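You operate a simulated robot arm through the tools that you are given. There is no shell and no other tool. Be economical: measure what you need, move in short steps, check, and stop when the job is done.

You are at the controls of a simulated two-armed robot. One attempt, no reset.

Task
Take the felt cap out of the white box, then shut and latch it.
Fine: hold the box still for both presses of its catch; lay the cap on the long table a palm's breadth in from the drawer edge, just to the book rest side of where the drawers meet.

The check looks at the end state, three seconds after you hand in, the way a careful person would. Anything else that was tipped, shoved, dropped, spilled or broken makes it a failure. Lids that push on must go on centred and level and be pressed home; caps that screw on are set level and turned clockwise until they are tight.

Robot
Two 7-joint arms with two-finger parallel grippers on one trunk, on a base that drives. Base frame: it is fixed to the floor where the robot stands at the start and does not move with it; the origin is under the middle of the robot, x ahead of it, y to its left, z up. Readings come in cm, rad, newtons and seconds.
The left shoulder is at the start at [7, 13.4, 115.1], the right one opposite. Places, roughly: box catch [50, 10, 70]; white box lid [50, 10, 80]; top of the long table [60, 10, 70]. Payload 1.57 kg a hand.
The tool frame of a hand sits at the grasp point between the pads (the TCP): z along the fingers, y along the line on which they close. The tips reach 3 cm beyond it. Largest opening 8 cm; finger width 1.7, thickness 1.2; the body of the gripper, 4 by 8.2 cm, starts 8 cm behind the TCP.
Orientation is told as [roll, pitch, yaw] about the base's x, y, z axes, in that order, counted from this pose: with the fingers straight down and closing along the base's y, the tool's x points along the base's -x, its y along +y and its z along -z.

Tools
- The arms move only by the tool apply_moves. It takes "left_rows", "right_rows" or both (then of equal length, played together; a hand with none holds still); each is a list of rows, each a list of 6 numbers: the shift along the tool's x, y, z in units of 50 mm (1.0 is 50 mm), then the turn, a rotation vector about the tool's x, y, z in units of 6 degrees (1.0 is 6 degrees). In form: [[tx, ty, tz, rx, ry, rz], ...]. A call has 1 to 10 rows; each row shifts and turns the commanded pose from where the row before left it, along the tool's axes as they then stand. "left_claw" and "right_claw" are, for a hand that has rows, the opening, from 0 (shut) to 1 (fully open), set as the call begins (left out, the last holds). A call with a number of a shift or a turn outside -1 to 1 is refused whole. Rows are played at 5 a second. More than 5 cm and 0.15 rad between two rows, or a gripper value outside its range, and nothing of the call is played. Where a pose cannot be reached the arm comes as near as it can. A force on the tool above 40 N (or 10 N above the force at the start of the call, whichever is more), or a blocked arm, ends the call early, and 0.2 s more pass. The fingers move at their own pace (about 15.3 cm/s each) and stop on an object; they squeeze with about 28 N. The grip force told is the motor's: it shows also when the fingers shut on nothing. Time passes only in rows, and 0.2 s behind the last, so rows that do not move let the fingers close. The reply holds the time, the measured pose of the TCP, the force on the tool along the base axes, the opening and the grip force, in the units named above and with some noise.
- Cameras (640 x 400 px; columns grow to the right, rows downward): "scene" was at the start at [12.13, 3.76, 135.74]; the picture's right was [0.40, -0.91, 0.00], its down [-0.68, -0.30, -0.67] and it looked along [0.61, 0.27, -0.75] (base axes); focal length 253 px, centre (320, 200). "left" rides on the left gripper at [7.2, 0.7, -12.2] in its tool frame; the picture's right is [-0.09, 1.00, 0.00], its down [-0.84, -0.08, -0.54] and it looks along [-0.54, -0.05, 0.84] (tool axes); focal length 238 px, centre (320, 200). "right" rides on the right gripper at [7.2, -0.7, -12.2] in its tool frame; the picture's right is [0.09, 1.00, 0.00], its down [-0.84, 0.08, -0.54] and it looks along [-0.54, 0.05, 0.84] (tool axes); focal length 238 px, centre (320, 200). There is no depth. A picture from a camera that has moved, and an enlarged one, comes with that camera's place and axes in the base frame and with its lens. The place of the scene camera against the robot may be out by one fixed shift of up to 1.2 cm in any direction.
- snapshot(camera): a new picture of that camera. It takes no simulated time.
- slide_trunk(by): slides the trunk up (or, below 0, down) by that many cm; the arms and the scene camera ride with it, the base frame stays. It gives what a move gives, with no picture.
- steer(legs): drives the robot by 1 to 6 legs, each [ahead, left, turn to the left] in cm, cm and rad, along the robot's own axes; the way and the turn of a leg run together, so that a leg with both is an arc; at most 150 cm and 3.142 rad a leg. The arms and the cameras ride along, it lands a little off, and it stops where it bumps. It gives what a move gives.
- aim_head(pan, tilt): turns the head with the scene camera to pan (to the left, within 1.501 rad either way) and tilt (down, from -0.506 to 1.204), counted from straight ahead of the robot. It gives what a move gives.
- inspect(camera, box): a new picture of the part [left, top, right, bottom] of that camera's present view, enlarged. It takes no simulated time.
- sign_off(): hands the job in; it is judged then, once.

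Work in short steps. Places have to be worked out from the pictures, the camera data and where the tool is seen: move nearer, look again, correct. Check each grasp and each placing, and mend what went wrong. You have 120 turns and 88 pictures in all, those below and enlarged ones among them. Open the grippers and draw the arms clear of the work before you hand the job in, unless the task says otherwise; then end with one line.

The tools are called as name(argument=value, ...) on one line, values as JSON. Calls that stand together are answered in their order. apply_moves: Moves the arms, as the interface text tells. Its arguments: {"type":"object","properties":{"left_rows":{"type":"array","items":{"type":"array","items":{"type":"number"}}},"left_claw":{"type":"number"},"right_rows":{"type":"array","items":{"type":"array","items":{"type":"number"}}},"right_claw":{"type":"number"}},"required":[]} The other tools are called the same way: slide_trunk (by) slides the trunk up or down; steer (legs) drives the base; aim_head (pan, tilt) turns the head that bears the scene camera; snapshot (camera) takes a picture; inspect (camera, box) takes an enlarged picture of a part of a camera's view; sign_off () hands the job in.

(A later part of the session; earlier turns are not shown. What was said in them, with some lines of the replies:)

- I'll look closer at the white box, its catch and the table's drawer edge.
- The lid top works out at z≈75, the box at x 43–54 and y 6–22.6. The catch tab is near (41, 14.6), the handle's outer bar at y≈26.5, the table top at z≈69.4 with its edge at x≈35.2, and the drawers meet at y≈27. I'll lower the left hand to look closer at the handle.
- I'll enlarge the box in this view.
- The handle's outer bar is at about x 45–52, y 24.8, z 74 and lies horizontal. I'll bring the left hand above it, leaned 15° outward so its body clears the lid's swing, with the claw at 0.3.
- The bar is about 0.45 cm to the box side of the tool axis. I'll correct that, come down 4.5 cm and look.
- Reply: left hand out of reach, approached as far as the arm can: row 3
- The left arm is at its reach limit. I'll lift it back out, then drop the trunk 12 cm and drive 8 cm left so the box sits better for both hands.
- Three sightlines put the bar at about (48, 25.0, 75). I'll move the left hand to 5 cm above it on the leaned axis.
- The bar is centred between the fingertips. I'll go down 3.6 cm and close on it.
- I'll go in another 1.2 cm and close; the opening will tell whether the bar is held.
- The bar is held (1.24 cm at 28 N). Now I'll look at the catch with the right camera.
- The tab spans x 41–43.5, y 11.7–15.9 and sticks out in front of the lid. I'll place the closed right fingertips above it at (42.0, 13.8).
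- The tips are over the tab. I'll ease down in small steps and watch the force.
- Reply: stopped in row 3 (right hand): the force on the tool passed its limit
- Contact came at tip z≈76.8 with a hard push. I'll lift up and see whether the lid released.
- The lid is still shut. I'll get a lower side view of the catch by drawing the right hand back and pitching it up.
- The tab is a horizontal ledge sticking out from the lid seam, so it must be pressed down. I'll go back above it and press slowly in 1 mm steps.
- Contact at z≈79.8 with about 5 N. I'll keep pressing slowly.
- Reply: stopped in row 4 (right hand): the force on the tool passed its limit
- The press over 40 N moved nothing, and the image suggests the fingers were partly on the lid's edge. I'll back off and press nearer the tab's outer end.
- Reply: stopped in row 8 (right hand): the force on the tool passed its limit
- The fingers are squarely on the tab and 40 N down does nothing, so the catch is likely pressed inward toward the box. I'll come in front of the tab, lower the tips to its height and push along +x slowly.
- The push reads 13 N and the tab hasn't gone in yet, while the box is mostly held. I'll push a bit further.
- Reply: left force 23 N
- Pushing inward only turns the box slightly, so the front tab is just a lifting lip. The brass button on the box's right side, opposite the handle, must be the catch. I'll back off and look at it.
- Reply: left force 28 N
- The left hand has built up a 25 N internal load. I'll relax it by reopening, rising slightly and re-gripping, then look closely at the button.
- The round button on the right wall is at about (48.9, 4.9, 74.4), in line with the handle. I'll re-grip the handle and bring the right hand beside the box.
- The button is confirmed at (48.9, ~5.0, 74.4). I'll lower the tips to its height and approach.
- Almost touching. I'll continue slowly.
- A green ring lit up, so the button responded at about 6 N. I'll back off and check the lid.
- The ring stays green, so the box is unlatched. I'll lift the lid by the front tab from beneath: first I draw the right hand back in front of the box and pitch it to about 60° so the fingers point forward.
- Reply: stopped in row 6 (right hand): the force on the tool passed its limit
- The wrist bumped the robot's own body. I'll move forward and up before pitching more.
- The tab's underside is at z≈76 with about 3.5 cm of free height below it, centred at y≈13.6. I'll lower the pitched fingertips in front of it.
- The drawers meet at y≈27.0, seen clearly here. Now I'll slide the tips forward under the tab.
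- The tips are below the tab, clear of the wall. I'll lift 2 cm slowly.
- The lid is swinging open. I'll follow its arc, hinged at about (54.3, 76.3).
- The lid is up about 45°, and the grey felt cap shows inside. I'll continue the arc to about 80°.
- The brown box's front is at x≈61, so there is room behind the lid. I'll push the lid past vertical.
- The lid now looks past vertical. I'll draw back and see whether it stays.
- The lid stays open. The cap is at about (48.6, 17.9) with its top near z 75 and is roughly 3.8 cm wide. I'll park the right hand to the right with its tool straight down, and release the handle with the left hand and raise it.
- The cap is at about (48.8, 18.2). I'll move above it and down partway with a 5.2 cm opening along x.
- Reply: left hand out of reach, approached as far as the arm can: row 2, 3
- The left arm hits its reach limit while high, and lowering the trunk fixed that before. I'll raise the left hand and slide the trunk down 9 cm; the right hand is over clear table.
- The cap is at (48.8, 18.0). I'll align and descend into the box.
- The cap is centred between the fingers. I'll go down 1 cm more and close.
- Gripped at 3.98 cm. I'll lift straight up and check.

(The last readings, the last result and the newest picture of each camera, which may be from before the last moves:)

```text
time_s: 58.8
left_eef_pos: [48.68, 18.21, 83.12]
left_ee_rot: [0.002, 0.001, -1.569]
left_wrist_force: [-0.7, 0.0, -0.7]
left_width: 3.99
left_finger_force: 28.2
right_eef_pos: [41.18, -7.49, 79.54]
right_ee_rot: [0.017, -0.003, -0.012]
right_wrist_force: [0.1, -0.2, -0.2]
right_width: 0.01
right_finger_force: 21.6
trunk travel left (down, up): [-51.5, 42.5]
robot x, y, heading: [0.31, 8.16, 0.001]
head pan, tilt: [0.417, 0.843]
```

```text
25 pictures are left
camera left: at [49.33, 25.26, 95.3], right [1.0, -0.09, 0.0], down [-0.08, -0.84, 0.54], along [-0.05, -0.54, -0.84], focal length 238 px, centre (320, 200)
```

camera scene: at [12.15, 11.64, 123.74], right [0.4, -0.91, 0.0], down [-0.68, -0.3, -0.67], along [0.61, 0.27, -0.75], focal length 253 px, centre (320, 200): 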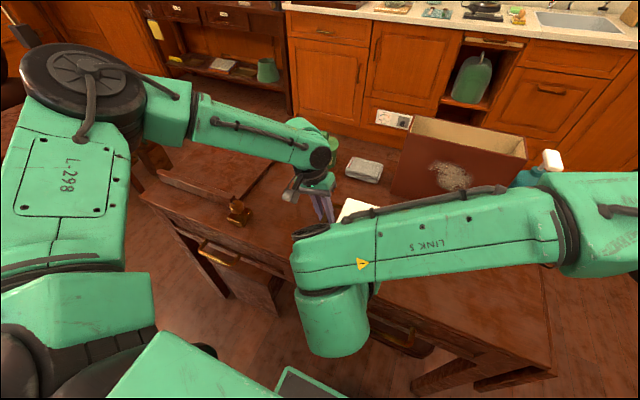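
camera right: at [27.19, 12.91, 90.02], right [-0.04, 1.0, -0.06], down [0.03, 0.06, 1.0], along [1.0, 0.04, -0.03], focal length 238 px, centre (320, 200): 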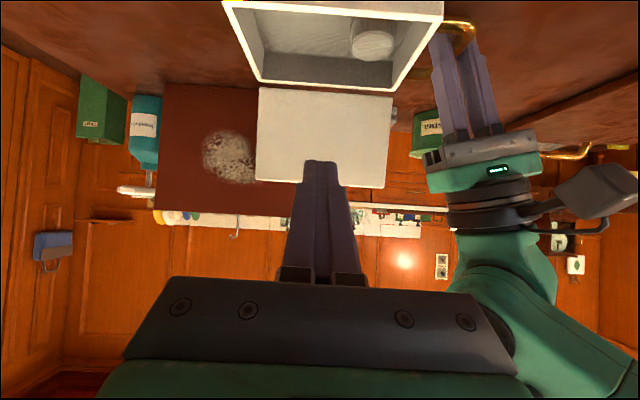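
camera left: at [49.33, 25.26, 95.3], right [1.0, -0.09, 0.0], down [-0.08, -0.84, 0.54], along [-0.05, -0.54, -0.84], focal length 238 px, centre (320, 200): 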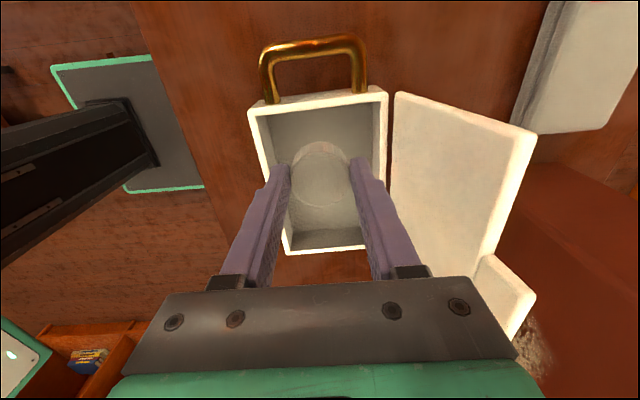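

The cap is held and clear. I'll carry it to (44.2, 30), above the table left of the drawer seam.

apply_moves(left_rows=[[0.79, -0.3, 0, 0, 0, 0], [0.79, -0.3, 0, 0, 0, 0], [0.79, -0.3, 0, 0, 0, 0], [0, 0, 0.6, 0, 0, 0]])

snapshot(camera="left")

snapshot(camera="scene")

```text
time_s: 59.8
left_eef_pos: [44.2, 30.19, 79.87]
left_ee_rot: [0.002, -0.002, -1.568]
left_wrist_force: [0.3, -0.1, 0.4]
left_width: 3.97
left_finger_force: 27.9
right_eef_pos: [41.38, -7.66, 79.63]
right_ee_rot: [0.015, -0.002, -0.009]
right_wrist_force: [0.3, -0.4, -0.1]
right_width: 0.01
right_finger_force: 21.6
trunk travel left (down, up): [-51.5, 42.5]
robot x, y, heading: [-0.52, 8.16, 0.002]
head pan, tilt: [0.417, 0.843]
```

```text
24 pictures are left
camera left: at [44.82, 37.23, 92.11], right [1.0, -0.09, 0.0], down [-0.08, -0.84, 0.54], along [-0.05, -0.54, -0.84], focal length 238 px, centre (320, 200)
```

left: 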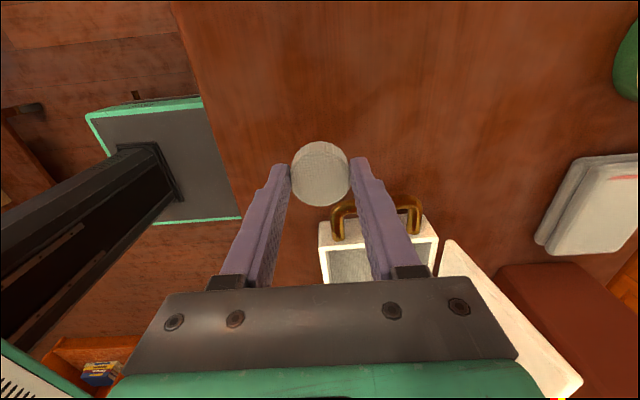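

```text
23 pictures are left
camera scene: at [12.25, 11.53, 114.73], right [0.4, -0.91, 0.0], down [-0.68, -0.3, -0.66], along [0.61, 0.27, -0.75], focal length 253 px, centre (320, 200)
```

scene: 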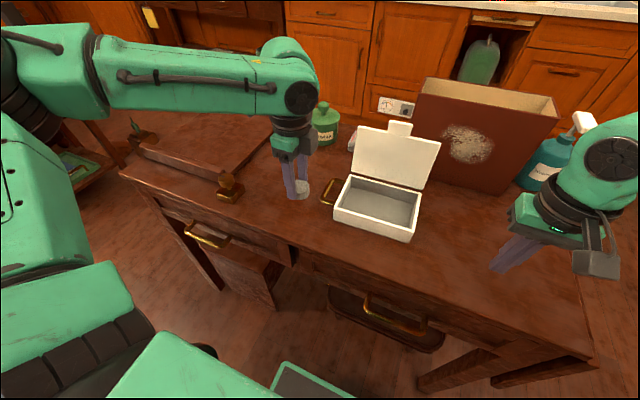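

Position is good. I'll lower until it touches the table.

apply_moves(left_rows=[[0, 0, 0.3, 0, 0, 0], [0, 0, 0.28, 0, 0, 0], [0, 0, 0.1, 0, 0, 0], [0, 0, 0.03, 0, 0, 0], [0, 0, 0.03, 0, 0, 0]])

```text
time_s: 61.0
left_eef_pos: [44.13, 29.99, 76.24]
left_ee_rot: [-0.001, 0.0, -1.569]
left_wrist_force: [0.2, 0.7, -0.8]
left_width: 3.98
left_finger_force: 28.0
right_eef_pos: [41.33, -7.56, 79.55]
right_ee_rot: [0.014, -0.004, -0.012]
right_wrist_force: [0.8, -0.2, -0.2]
right_width: 0.0
right_finger_force: 21.3
trunk travel left (down, up): [-51.5, 42.5]
robot x, y, heading: [0.34, 8.11, -0.001]
head pan, tilt: [0.417, 0.843]
```

apply_moves(left_rows=[[0, 0, 0.03, 0, 0, 0], [0, 0, 0.03, 0, 0, 0], [0, 0, 0.02, 0, 0, 0], [0, 0, 0.02, 0, 0, 0]])

```text
time_s: 62.0
left_eef_pos: [44.35, 29.86, 76.0]
left_ee_rot: [0.007, 0.0, -1.567]
left_wrist_force: [1.3, 1.3, 11.3]
left_width: 3.99
left_finger_force: 28.3
right_eef_pos: [41.15, -7.56, 79.64]
right_ee_rot: [0.017, -0.005, -0.012]
right_wrist_force: [0.7, -0.5, -0.4]
right_width: 0.03
right_finger_force: 21.0
trunk travel left (down, up): [-51.5, 42.5]
robot x, y, heading: [-0.18, 7.76, -0.002]
head pan, tilt: [0.417, 0.843]
```

The cap is on the table (contact at z≈76.0). I'll ease up slightly, open, and rise straight up.

apply_moves(left_rows=[[0, 0, -0.02, 0, 0, 0], [0, 0, 0, 0, 0, 0], [0, 0, 0, 0, 0, 0]], left_claw=0.62)

apply_moves(left_rows=[[0, 0, -0.4, 0, 0, 0], [0, 0, -0.8, 0, 0, 0], [0, 0, -0.8, 0, 0, 0]])

snapshot(camera="left")

```text
time_s: 62.8
left_eef_pos: [44.19, 29.92, 75.87]
left_ee_rot: [0.003, -0.001, -1.568]
left_wrist_force: [-0.2, -0.3, -0.2]
left_width: 4.96
left_finger_force: 0.0
right_eef_pos: [41.24, -7.63, 79.55]
right_ee_rot: [0.015, -0.004, -0.009]
right_wrist_force: [0.1, 0.3, -1.2]
right_width: 0.01
right_finger_force: 21.1
trunk travel left (down, up): [-51.5, 42.5]
robot x, y, heading: [0.09, 7.82, 0.0]
head pan, tilt: [0.417, 0.843]
```

```text
time_s: 63.6
left_eef_pos: [44.02, 30.04, 85.91]
left_ee_rot: [0.002, 0.001, -1.569]
left_wrist_force: [-0.1, 0.4, 1.2]
left_width: 4.96
left_finger_force: 0.0
right_eef_pos: [41.31, -7.6, 79.67]
right_ee_rot: [0.016, -0.004, -0.01]
right_wrist_force: [-0.3, -0.7, -0.4]
right_width: 0.0
right_finger_force: 21.4
trunk travel left (down, up): [-51.5, 42.5]
robot x, y, heading: [-0.25, 7.6, 0.0]
head pan, tilt: [0.417, 0.843]
```

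```text
22 pictures are left
camera left: at [44.66, 37.13, 98.14], right [1.0, -0.09, 0.0], down [-0.08, -0.84, 0.54], along [-0.05, -0.54, -0.84], focal length 238 px, centre (320, 200)
```

left: 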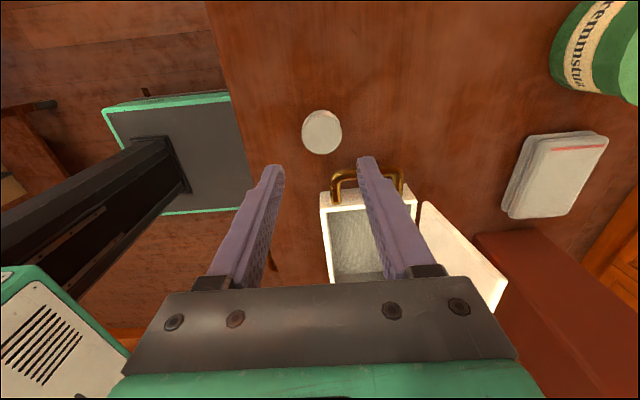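

The cap stands at (44.2, 29.9), 9 cm in from the edge and just left of the seam. I'll turn the left hand back to its handle-gripping pose.

apply_moves(left_rows=[[0, 0, 0, 0, 0, -1], [0, 0, 0, 0, 0, -1], [0, 0, 0, 0, 0, -1], [0, 0, 0, 0, 0, -1], [0, 0, 0, 0, 0, -1], [0, 0, 0, 0, 0, -1], [0, 0, 0, 0, 0, -1], [0, 0, 0, 0, 0, -1], [0, 0, 0, 0, 0, -1], [0, 0, 0, 0, 0, -1]])

apply_moves(left_rows=[[0, 0, 0, 0, 0, -1], [0, 0, 0, 0, 0, -1], [0, 0, 0, 0, 0, -1], [0, 0, 0, 0, 0, -1], [0, 0, 0, 0, 0, -1], [0, 0, 0, 0.82, 0, 0], [0, 0, 0, 0.82, 0, 0], [0, 0, 0, 0.82, 0, 0], [-0.41, -0.18, 0.33, 0, 0, 0], [-0.41, -0.18, 0.33, 0, 0, 0]], left_claw=0.32)

snapshot(camera="left")

```text
time_s: 65.8
left_eef_pos: [44.23, 29.96, 85.92]
left_ee_rot: [0.0, -0.002, -0.521]
left_wrist_force: [-0.2, 1.2, -0.3]
left_width: 4.98
left_finger_force: 0.1
right_eef_pos: [41.24, -7.58, 79.53]
right_ee_rot: [0.014, -0.004, -0.01]
right_wrist_force: [0.0, 0.3, -0.7]
right_width: 0.0
right_finger_force: 21.4
trunk travel left (down, up): [-51.5, 42.5]
robot x, y, heading: [-0.01, 7.85, 0.002]
head pan, tilt: [0.417, 0.843]
```

```text
time_s: 68.0
left_eef_pos: [48.52, 27.34, 83.19]
left_ee_rot: [-0.259, -0.002, 0.001]
left_wrist_force: [0.1, 0.3, -0.3]
left_width: 2.58
left_finger_force: 0.0
right_eef_pos: [41.44, -7.53, 79.57]
right_ee_rot: [0.016, -0.003, -0.011]
right_wrist_force: [-0.2, -0.2, -0.5]
right_width: 0.0
right_finger_force: 21.9
trunk travel left (down, up): [-51.5, 42.5]
robot x, y, heading: [0.26, 7.51, -0.001]
head pan, tilt: [0.417, 0.843]
```

```text
21 pictures are left
camera left: at [41.38, 31.02, 94.8], right [0.09, 0.96, -0.25], down [0.84, 0.07, 0.55], along [0.54, -0.26, -0.8], focal length 238 px, centre (320, 200)
```

left: 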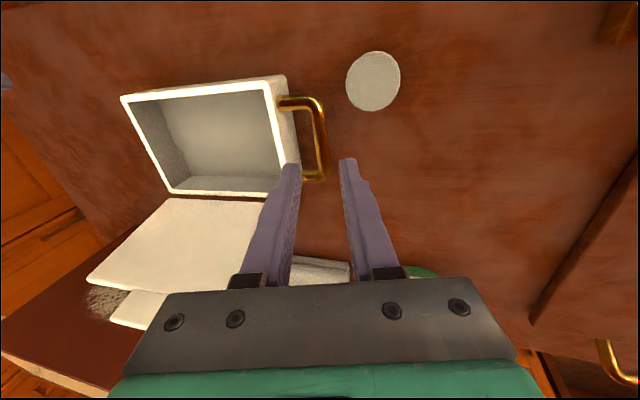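

The bar lines up between the fingertips. I'll go down and grip the handle again.

apply_moves(left_rows=[[0, 0, 0.4, 0, 0, 0], [0, 0, 0.4, 0, 0, 0], [0, 0, 0.4, 0, 0, 0], [0, 0, 0.2, 0, 0, 0], [0, 0, 0.13, 0, 0, 0]])

apply_moves(left_rows=[[0, 0, 0, 0, 0, 0], [0, 0, 0, 0, 0, 0], [0, 0, 0, 0, 0, 0]], left_claw=0.0)

snapshot(camera="right")

```text
time_s: 69.2
left_eef_pos: [48.46, 25.46, 75.69]
left_ee_rot: [-0.258, -0.001, 0.004]
left_wrist_force: [-0.3, -1.0, -0.2]
left_width: 2.57
left_finger_force: 0.1
right_eef_pos: [41.43, -7.61, 79.56]
right_ee_rot: [0.017, -0.002, -0.011]
right_wrist_force: [-0.5, 0.8, -0.2]
right_width: 0.01
right_finger_force: 21.1
trunk travel left (down, up): [-51.5, 42.5]
robot x, y, heading: [-0.1, 7.94, 0.004]
head pan, tilt: [0.417, 0.843]
```

```text
time_s: 70.0
left_eef_pos: [48.53, 25.46, 75.77]
left_ee_rot: [-0.26, 0.0, 0.001]
left_wrist_force: [0.8, 0.6, -1.3]
left_width: 1.25
left_finger_force: 28.1
right_eef_pos: [41.4, -7.55, 79.61]
right_ee_rot: [0.014, -0.003, -0.01]
right_wrist_force: [0.2, 1.6, 0.2]
right_width: 0.0
right_finger_force: 21.2
trunk travel left (down, up): [-51.5, 42.5]
robot x, y, heading: [0.11, 7.84, -0.002]
head pan, tilt: [0.417, 0.843]
```

```text
20 pictures are left
camera right: at [34.18, -8.41, 91.68], right [-0.08, 1.0, 0.02], down [0.84, 0.06, 0.55], along [0.54, 0.06, -0.84], focal length 238 px, centre (320, 200)
```

right: 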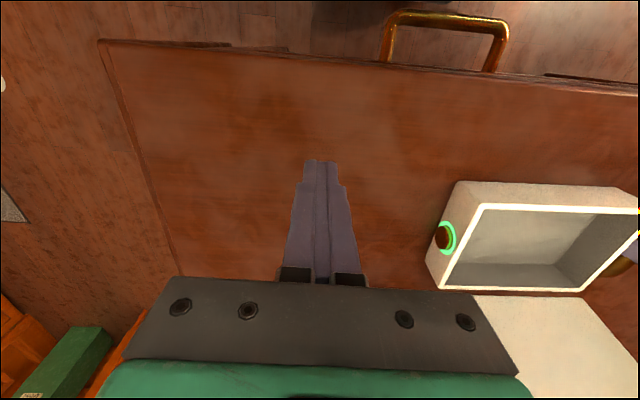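

The handle is gripped again (1.25 cm). To shut the lid I'll bring the closed right fingers over and behind its top edge, left of the tab, starting high.

apply_moves(right_rows=[[0, 0, -0.95, 0, 0, 0], [0, 0, -0.95, 0, 0, 0], [0, 0, -0.95, 0, 0, 0], [0, 0, -0.95, 0, 0, 0], [-0.3, 0.83, 0, 0, 0, 0], [-0.3, 0.83, 0, 0, 0, 0], [-0.3, 0.83, 0, 0, 0, 0], [-0.3, 0.83, 0, 0, 0, 0], [-0.3, 0.83, 0, 0, 0, 0], [-0.3, 0.83, 0, 0, 0, 0]])

snapshot(camera="right")

```text
time_s: 72.2
left_eef_pos: [48.4, 25.44, 75.75]
left_ee_rot: [-0.259, -0.002, 0.0]
left_wrist_force: [0.6, 0.2, -0.3]
left_width: 1.24
left_finger_force: 27.9
right_eef_pos: [47.77, 12.77, 98.27]
right_ee_rot: [0.016, -0.002, -0.01]
right_wrist_force: [-0.2, -0.5, 0.5]
right_width: 0.01
right_finger_force: 21.3
right hand out of reach, approached as far as the arm can: row 9, 10
trunk travel left (down, up): [-51.5, 42.5]
robot x, y, heading: [-0.02, 8.06, -0.003]
head pan, tilt: [0.417, 0.843]
```

```text
19 pictures are left
camera right: at [40.63, 11.87, 110.41], right [-0.08, 1.0, 0.02], down [0.84, 0.06, 0.55], along [0.54, 0.06, -0.84], focal length 238 px, centre (320, 200)
```

right: 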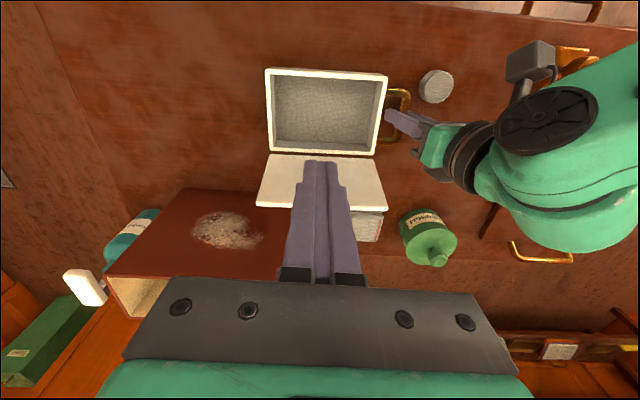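

Reach at that height is limited with the tool vertical. I'll pitch the right tool forward 30° and lower it a bit, which brings the wrist back.

apply_moves(right_rows=[[0, 0, 0, 0, -1, 0], [0, 0, 0, 0, -1, 0], [0, 0, 0, 0, -1, 0], [0, 0, 0, 0, -1, 0], [0, 0, 0, 0, -1, 0], [-0.5, 0, 0.5, 0, 0, 0], [-0.5, 0, 0.5, 0, 0, 0]])

```text
time_s: 73.8
left_eef_pos: [48.5, 25.43, 75.65]
left_ee_rot: [-0.259, -0.002, 0.002]
left_wrist_force: [0.9, 0.5, -0.4]
left_width: 1.2
left_finger_force: 27.7
right_eef_pos: [54.79, 12.8, 96.36]
right_ee_rot: [0.017, -0.527, -0.017]
right_wrist_force: [0.2, 0.1, 0.3]
right_width: 0.0
right_finger_force: 21.6
trunk travel left (down, up): [-51.5, 42.5]
robot x, y, heading: [-0.09, 7.93, -0.004]
head pan, tilt: [0.417, 0.843]
```

apply_moves(right_rows=[[-0.34, 0.05, 0.355, 0, 0, 0], [-0.34, 0.05, 0.355, 0, 0, 0]])

snapshot(camera="right")

snapshot(camera="scene")

```text
time_s: 74.4
left_eef_pos: [48.37, 25.44, 75.77]
left_ee_rot: [-0.258, -0.001, 0.001]
left_wrist_force: [-1.0, 0.6, -0.1]
left_width: 1.25
left_finger_force: 27.8
right_eef_pos: [59.49, 13.48, 95.12]
right_ee_rot: [0.017, -0.527, -0.02]
right_wrist_force: [0.6, 0.6, 0.7]
right_width: 0.0
right_finger_force: 21.2
trunk travel left (down, up): [-51.5, 42.5]
robot x, y, heading: [0.11, 8.16, 0.0]
head pan, tilt: [0.417, 0.843]
```

```text
18 pictures are left
camera right: at [47.08, 12.66, 101.94], right [-0.07, 1.0, -0.03], down [0.45, 0.06, 0.89], along [0.89, 0.05, -0.45], focal length 238 px, centre (320, 200)
```

right: 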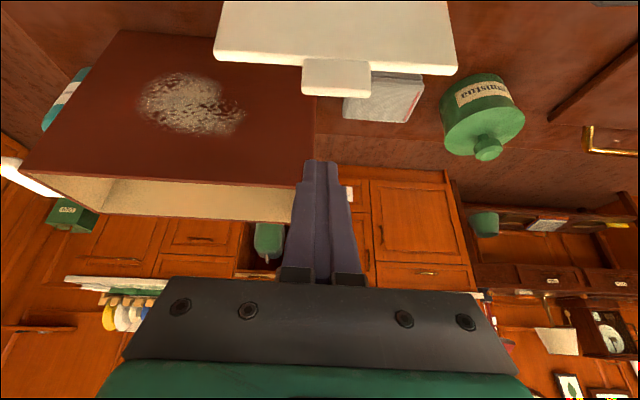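

```text
17 pictures are left
camera scene: at [12.19, 11.63, 114.73], right [0.4, -0.91, 0.0], down [-0.68, -0.3, -0.67], along [0.61, 0.27, -0.75], focal length 253 px, centre (320, 200)
```

scene: 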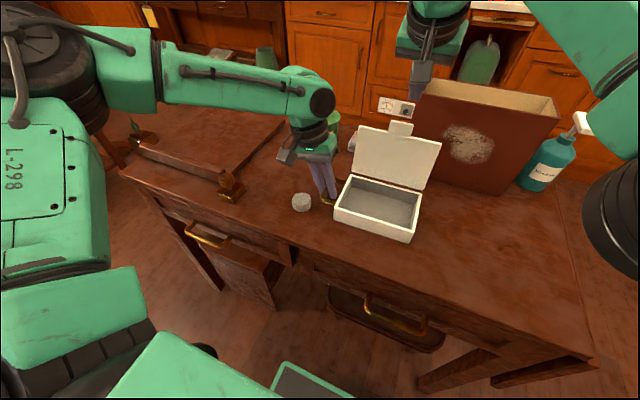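

The tab tip is at about (57.6, 14.1, 89) and my fingers are behind and above it. I'll lower 5 cm behind it.

apply_moves(right_rows=[[0.25, 0.05, 0.43, 0, 0, 0], [0.25, 0.05, 0.43, 0, 0, 0]])

snapshot(camera="right")

```text
time_s: 75.0
left_eef_pos: [48.31, 25.53, 75.74]
left_ee_rot: [-0.258, -0.001, 0.002]
left_wrist_force: [0.6, -0.2, -0.3]
left_width: 1.22
left_finger_force: 28.3
right_eef_pos: [59.38, 14.0, 90.02]
right_ee_rot: [0.017, -0.527, -0.018]
right_wrist_force: [0.2, 0.6, -0.1]
right_width: 0.01
right_finger_force: 21.6
trunk travel left (down, up): [-51.5, 42.5]
robot x, y, heading: [0.14, 7.75, 0.0]
head pan, tilt: [0.417, 0.843]
```

```text
16 pictures are left
camera right: at [47.08, 13.21, 96.93], right [-0.07, 1.0, -0.03], down [0.45, 0.06, 0.89], along [0.89, 0.05, -0.45], focal length 238 px, centre (320, 200)
```

right: 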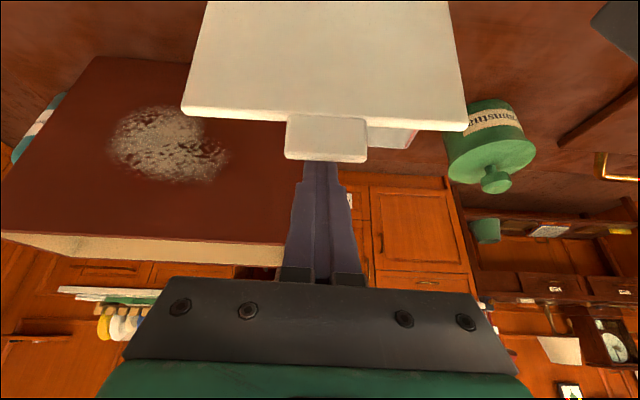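

The fingers are behind the tab. I'll pull toward the robot slowly.

apply_moves(right_rows=[[0.17, 0, -0.1, 0, 0, 0], [0.17, 0, -0.1, 0, 0, 0], [0.17, 0, -0.1, 0, 0, 0], [0.17, 0, -0.1, 0, 0, 0], [0.17, 0, -0.1, 0, 0, 0]])

snapshot(camera="right")

```text
time_s: 76.2
left_eef_pos: [48.43, 25.45, 75.74]
left_ee_rot: [-0.258, -0.001, 0.003]
left_wrist_force: [0.3, -0.1, 0.0]
left_width: 1.24
left_finger_force: 27.8
right_eef_pos: [54.18, 13.94, 90.12]
right_ee_rot: [0.017, -0.529, -0.018]
right_wrist_force: [-0.6, -0.5, 0.7]
right_width: 0.0
right_finger_force: 21.2
trunk travel left (down, up): [-51.5, 42.5]
robot x, y, heading: [0.02, 7.8, 0.004]
head pan, tilt: [0.417, 0.843]
```

```text
15 pictures are left
camera right: at [41.96, 13.18, 96.94], right [-0.07, 1.0, -0.03], down [0.45, 0.06, 0.89], along [0.89, 0.05, -0.45], focal length 238 px, centre (320, 200)
```

right: 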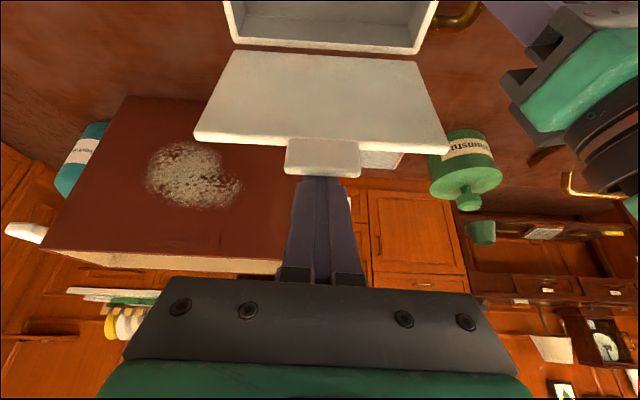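

The lid follows and is now about 80°. I'll continue the arc down to about 40°.

apply_moves(right_rows=[[0.215, 0, -0.07, 0, 0, 0], [0.215, 0, -0.065, 0, 0, 0], [0.2, 0, -0.03, 0, 0, 0], [0.2, 0, -0.03, 0, 0, 0], [0.2, 0, -0.03, 0, 0, 0], [0.24, 0, 0.02, 0, 0, 0], [0.24, 0, 0.02, 0, 0, 0], [0.24, 0, 0.02, 0, 0, 0]])

snapshot(camera="right")

```text
time_s: 78.0
left_eef_pos: [48.4, 25.48, 75.68]
left_ee_rot: [-0.259, -0.001, 0.001]
left_wrist_force: [0.2, 0.3, -0.5]
left_width: 1.22
left_finger_force: 27.6
right_eef_pos: [46.44, 13.95, 86.46]
right_ee_rot: [0.019, -0.527, -0.02]
right_wrist_force: [0.6, -0.6, -0.6]
right_width: 0.01
right_finger_force: 21.6
trunk travel left (down, up): [-51.5, 42.5]
robot x, y, heading: [0.2, 7.94, 0.003]
head pan, tilt: [0.417, 0.843]
```

```text
14 pictures are left
camera right: at [34.07, 13.34, 93.22], right [-0.07, 1.0, -0.03], down [0.45, 0.06, 0.89], along [0.89, 0.05, -0.45], focal length 238 px, centre (320, 200)
```

right: 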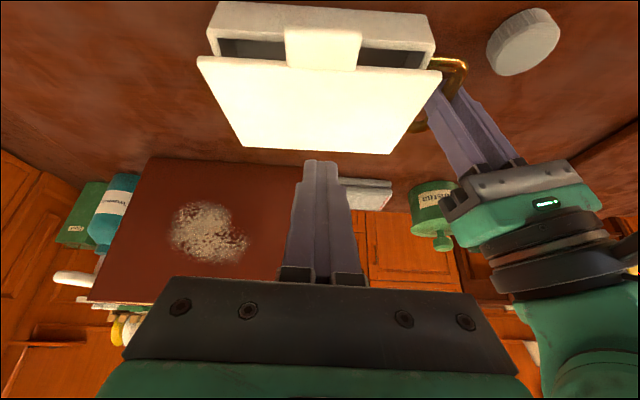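

The lid has dropped to a small gap by itself. I'll come over its front edge and press it down gently.

apply_moves(right_rows=[[0.33, 0, 0.147, 0, 0, 0], [0.33, 0, 0.147, 0, 0, 0], [0.33, 0, 0.147, 0, 0, 0], [0.05, 0, 0.087, 0, 0, 0], [0.05, 0, 0.087, 0, 0, 0], [0.05, 0, 0.087, 0, 0, 0], [0.03, 0, 0.052, 0, 0, 0]])

snapshot(camera="right")

```text
time_s: 79.6
left_eef_pos: [48.35, 25.48, 75.88]
left_ee_rot: [-0.259, -0.002, 0.001]
left_wrist_force: [0.7, -0.5, 0.2]
left_width: 1.21
left_finger_force: 27.5
right_eef_pos: [43.06, 14.31, 80.06]
right_ee_rot: [0.017, -0.526, -0.018]
right_wrist_force: [0.3, 0.2, 0.7]
right_width: 0.0
right_finger_force: 21.5
trunk travel left (down, up): [-51.5, 42.5]
robot x, y, heading: [-0.06, 7.83, -0.002]
head pan, tilt: [0.417, 0.843]
```

```text
13 pictures are left
camera right: at [30.89, 13.47, 86.96], right [-0.07, 1.0, -0.03], down [0.45, 0.06, 0.89], along [0.89, 0.05, -0.45], focal length 238 px, centre (320, 200)
```

right: 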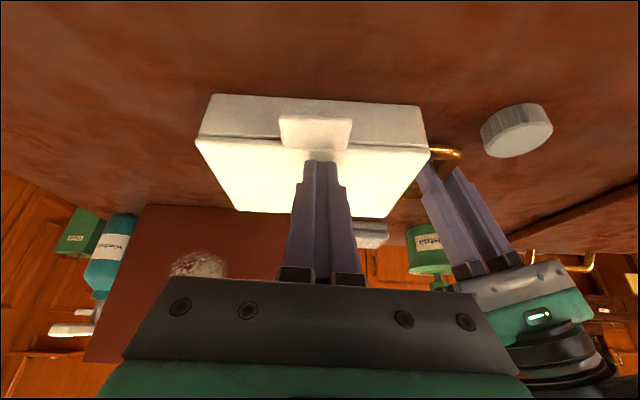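

Lid looks flat. I'll press slightly to confirm it is home.

apply_moves(right_rows=[[0.02, 0, 0.035, 0, 0, 0], [0.01, 0, 0.017, 0, 0, 0], [0.01, 0, 0.017, 0, 0, 0], [0.01, 0, 0.017, 0, 0, 0]])

inspect(camera="right", box=[180, 70, 460, 245])

```text
time_s: 80.6
left_eef_pos: [48.31, 25.44, 75.76]
left_ee_rot: [-0.259, -0.004, 0.003]
left_wrist_force: [3.8, 0.7, -7.1]
left_width: 1.23
left_finger_force: 28.4
right_eef_pos: [43.21, 14.27, 79.86]
right_ee_rot: [0.02, -0.527, -0.02]
right_wrist_force: [-3.7, -2.9, 17.2]
right_width: 0.0
right_finger_force: 21.5
trunk travel left (down, up): [-51.5, 42.5]
robot x, y, heading: [0.03, 7.95, -0.002]
head pan, tilt: [0.417, 0.843]
```

```text
2.29 times, centred on (320, 158) of right
camera zoom: at [30.87, 13.47, 86.61], right [-0.07, 1.0, -0.03], down [0.45, 0.06, 0.89], along [0.89, 0.05, -0.45], focal length 545 px, centre (320, 297)
```

zoom: 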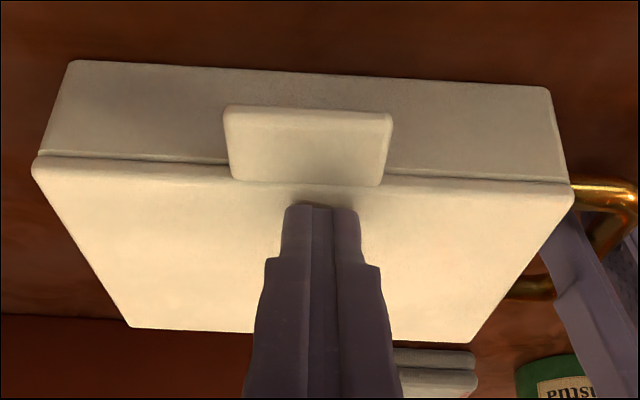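

The lid is home. I'll lift off, straighten the tool and go to the button side.

apply_moves(right_rows=[[0, 0, -0.3, 0, 0, 0], [0, 0, -0.9, 0, 0, 0], [0, -0.9, 0, 0, 1, 0], [0, -0.9, 0, 0, 1, 0], [0, -0.9, 0, 0, 1, 0], [0, -0.5, 0, 0, 1, 0], [0, 0, 0, 0, 1, 0]])

```text
time_s: 82.2
left_eef_pos: [48.42, 25.48, 75.57]
left_ee_rot: [-0.258, -0.001, 0.002]
left_wrist_force: [0.7, 0.1, -0.3]
left_width: 1.23
left_finger_force: 28.0
right_eef_pos: [39.86, -1.9, 84.66]
right_ee_rot: [0.016, -0.001, -0.008]
right_wrist_force: [-0.4, 0.4, 0.4]
right_width: 0.0
right_finger_force: 21.2
trunk travel left (down, up): [-51.5, 42.5]
robot x, y, heading: [0.16, 7.79, 0.001]
head pan, tilt: [0.417, 0.843]
```

apply_moves(right_rows=[[-0.61, 0, 0.2, 0, 0, 0], [-0.61, 0, 0.3, 0, 0, 0], [-0.61, 0, 0.4, 0, 0, 0], [0, 0, 0.5, 0, 0, 0], [0, 0, 0.33, 0, 0, 0], [0, 0.5, 0, 0, 0, 0], [0, 0.4, 0, 0, 0, 0]])

inspect(camera="right", box=[260, 100, 500, 250])

```text
time_s: 83.8
left_eef_pos: [48.42, 25.47, 75.68]
left_ee_rot: [-0.259, -0.001, 0.001]
left_wrist_force: [0.6, 0.3, -0.5]
left_width: 1.23
left_finger_force: 27.7
right_eef_pos: [49.37, 2.77, 75.98]
right_ee_rot: [0.015, -0.004, -0.011]
right_wrist_force: [0.2, -0.6, -0.3]
right_width: 0.03
right_finger_force: 21.5
trunk travel left (down, up): [-51.5, 42.5]
robot x, y, heading: [-0.2, 7.65, 0.001]
head pan, tilt: [0.417, 0.843]
```

```text
2.67 times, centred on (380, 175) of right
camera zoom: at [42.15, 1.91, 88.09], right [-0.08, 1.0, 0.02], down [0.84, 0.06, 0.55], along [0.54, 0.06, -0.84], focal length 636 px, centre (160, 267)
```

zoom: 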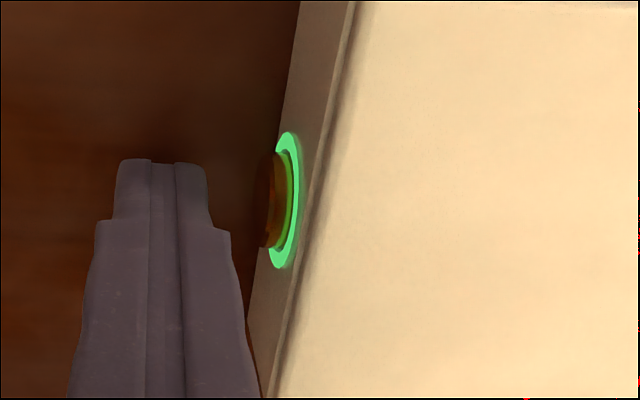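

The fingers are level with the button. I'll approach and press slowly, as before.

apply_moves(right_rows=[[0, 0.18, 0, 0, 0, 0], [0, 0.06, 0, 0, 0, 0], [0, 0.03, 0, 0, 0, 0], [0, 0.02, 0, 0, 0, 0], [0, 0.02, 0, 0, 0, 0], [0, 0.02, 0, 0, 0, 0], [0, 0.02, 0, 0, 0, 0], [0, 0.02, 0, 0, 0, 0]])

inspect(camera="right", box=[260, 100, 500, 250])

```text
time_s: 85.6
left_eef_pos: [48.51, 25.56, 75.73]
left_ee_rot: [-0.256, -0.001, 0.002]
left_wrist_force: [0.2, 4.6, 0.2]
left_width: 1.23
left_finger_force: 28.3
right_eef_pos: [49.34, 4.26, 76.06]
right_ee_rot: [0.013, -0.004, -0.01]
right_wrist_force: [0.0, -5.4, -0.4]
right_width: 0.03
right_finger_force: 21.4
trunk travel left (down, up): [-51.5, 42.5]
robot x, y, heading: [-0.15, 8.1, -0.004]
head pan, tilt: [0.417, 0.843]
```

```text
2.67 times, centred on (380, 175) of right
camera zoom: at [42.15, 3.6, 88.12], right [-0.08, 1.0, 0.01], down [0.84, 0.06, 0.55], along [0.54, 0.06, -0.84], focal length 636 px, centre (160, 267)
```

zoom: 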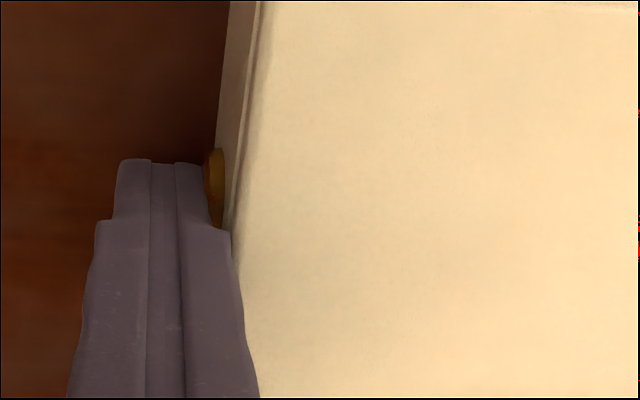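

The ring went out, so the box is latched. I'll back the right hand off and check.

apply_moves(right_rows=[[0, -0.3, 0, 0, 0, 0], [0, -0.6, 0, 0, 0, 0], [0, -0.2, -0.8, 0, 0, 0], [0.3, 0, -0.8, 0, 0, 0]])

snapshot(camera="right")

```text
time_s: 86.6
left_eef_pos: [48.34, 25.49, 75.69]
left_ee_rot: [-0.259, -0.002, 0.002]
left_wrist_force: [-1.2, 0.9, -0.6]
left_width: 1.24
left_finger_force: 28.0
right_eef_pos: [47.59, -1.06, 84.02]
right_ee_rot: [0.017, -0.003, -0.008]
right_wrist_force: [-0.3, 1.0, -1.0]
right_width: 0.02
right_finger_force: 21.4
trunk travel left (down, up): [-51.5, 42.5]
robot x, y, heading: [-0.11, 7.81, -0.001]
head pan, tilt: [0.417, 0.843]
```

```text
9 pictures are left
camera right: at [40.42, -1.91, 96.09], right [-0.08, 1.0, 0.02], down [0.84, 0.06, 0.55], along [0.54, 0.06, -0.84], focal length 238 px, centre (320, 200)
```

right: 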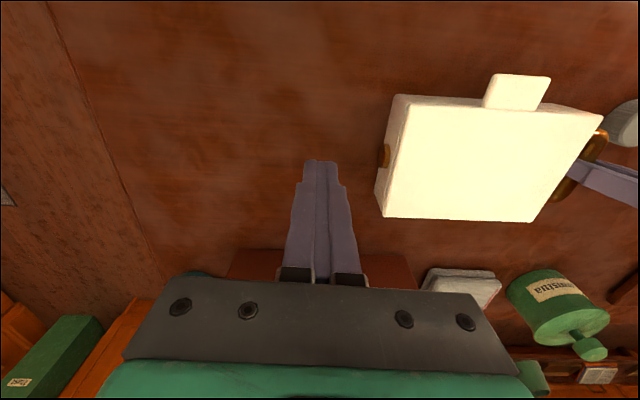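

The box is shut and latched with no green ring. Now I'll release the handle, withdraw both hands and open the grippers.

apply_moves(left_rows=[[0, 0, 0, 0, 0, 0], [0, 0, 0, 0, 0, 0], [0, 0, -0.3, 0, 0, 0], [0, 0, -0.8, 0, 0, 0], [0, 0, -0.8, 0, 0, 0], [0, 0, -0.8, 0, 0, 0]], left_claw=0.32, right_rows=[[0, 0, 0, 0, 0, 0], [0.3, -0.3, -0.6, 0, 0, 0], [0.3, -0.3, -0.4, 0, 0, 0], [0.3, -0.3, 0, 0, 0, 0], [0.3, -0.2, 0, 0, 0, 0], [0, 0, 0, 0, 0, 0]], right_claw=0.5)

apply_moves(left_rows=[[0.4, 0.5, -0.2, 0, 0, 0], [0.4, 0.6, -0.2, 0, 0, 0], [0.4, 0.6, -0.2, 0, 0, 0]], left_claw=0.8)

snapshot(camera="scene")

snapshot(camera="left")

```text
time_s: 88.0
left_eef_pos: [48.17, 28.78, 88.77]
left_ee_rot: [-0.26, -0.001, 0.0]
left_wrist_force: [-0.1, 0.3, 0.5]
left_width: 2.55
left_finger_force: 0.0
right_eef_pos: [41.56, -6.69, 88.8]
right_ee_rot: [0.016, -0.003, -0.01]
right_wrist_force: [0.0, 0.0, -0.4]
right_width: 4.0
right_finger_force: 0.0
trunk travel left (down, up): [-51.5, 42.5]
robot x, y, heading: [-0.38, 8.05, -0.0]
head pan, tilt: [0.417, 0.843]
```

```text
time_s: 88.8
left_eef_pos: [42.19, 37.93, 89.42]
left_ee_rot: [-0.259, -0.004, 0.001]
left_wrist_force: [0.1, 0.5, -0.3]
left_width: 6.4
left_finger_force: 0.0
right_eef_pos: [41.45, -6.46, 88.91]
right_ee_rot: [0.016, -0.003, -0.011]
right_wrist_force: [-0.5, 1.2, 0.4]
right_width: 3.96
right_finger_force: 0.0
trunk travel left (down, up): [-51.5, 42.5]
robot x, y, heading: [-0.56, 7.45, 0.003]
head pan, tilt: [0.417, 0.843]
```

```text
8 pictures are left
camera scene: at [12.06, 11.7, 114.75], right [0.4, -0.91, 0.0], down [-0.68, -0.3, -0.67], along [0.61, 0.27, -0.75], focal length 253 px, centre (320, 200)
```

scene: 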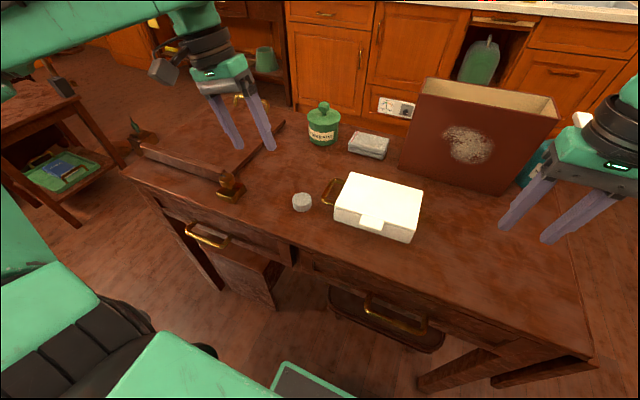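

```text
7 pictures are left
camera left: at [34.93, 41.63, 101.12], right [0.09, 0.96, -0.25], down [0.84, 0.06, 0.55], along [0.54, -0.26, -0.8], focal length 238 px, centre (320, 200)
```

left: 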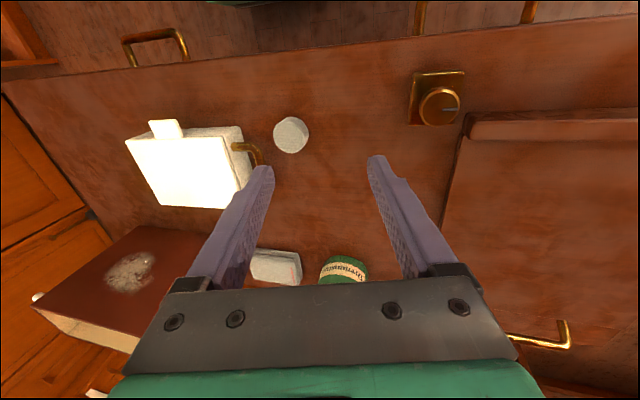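

The box is shut and latched, the cap is in its place, nothing else has been disturbed, and both hands are clear and open. I'm handing in.

sign_off()

```text
The job is handed in.
```

The felt cap is out of the white box and on the long table, about 9 cm in from the drawer edge and just on the book rest side of where the drawers meet. The box is shut and latched: its catch is the round button on the side, and I held the box by its handle for both presses. Before finding that button I pushed on the front tab, which turned the box slightly, by a degree or two; nothing else was moved.
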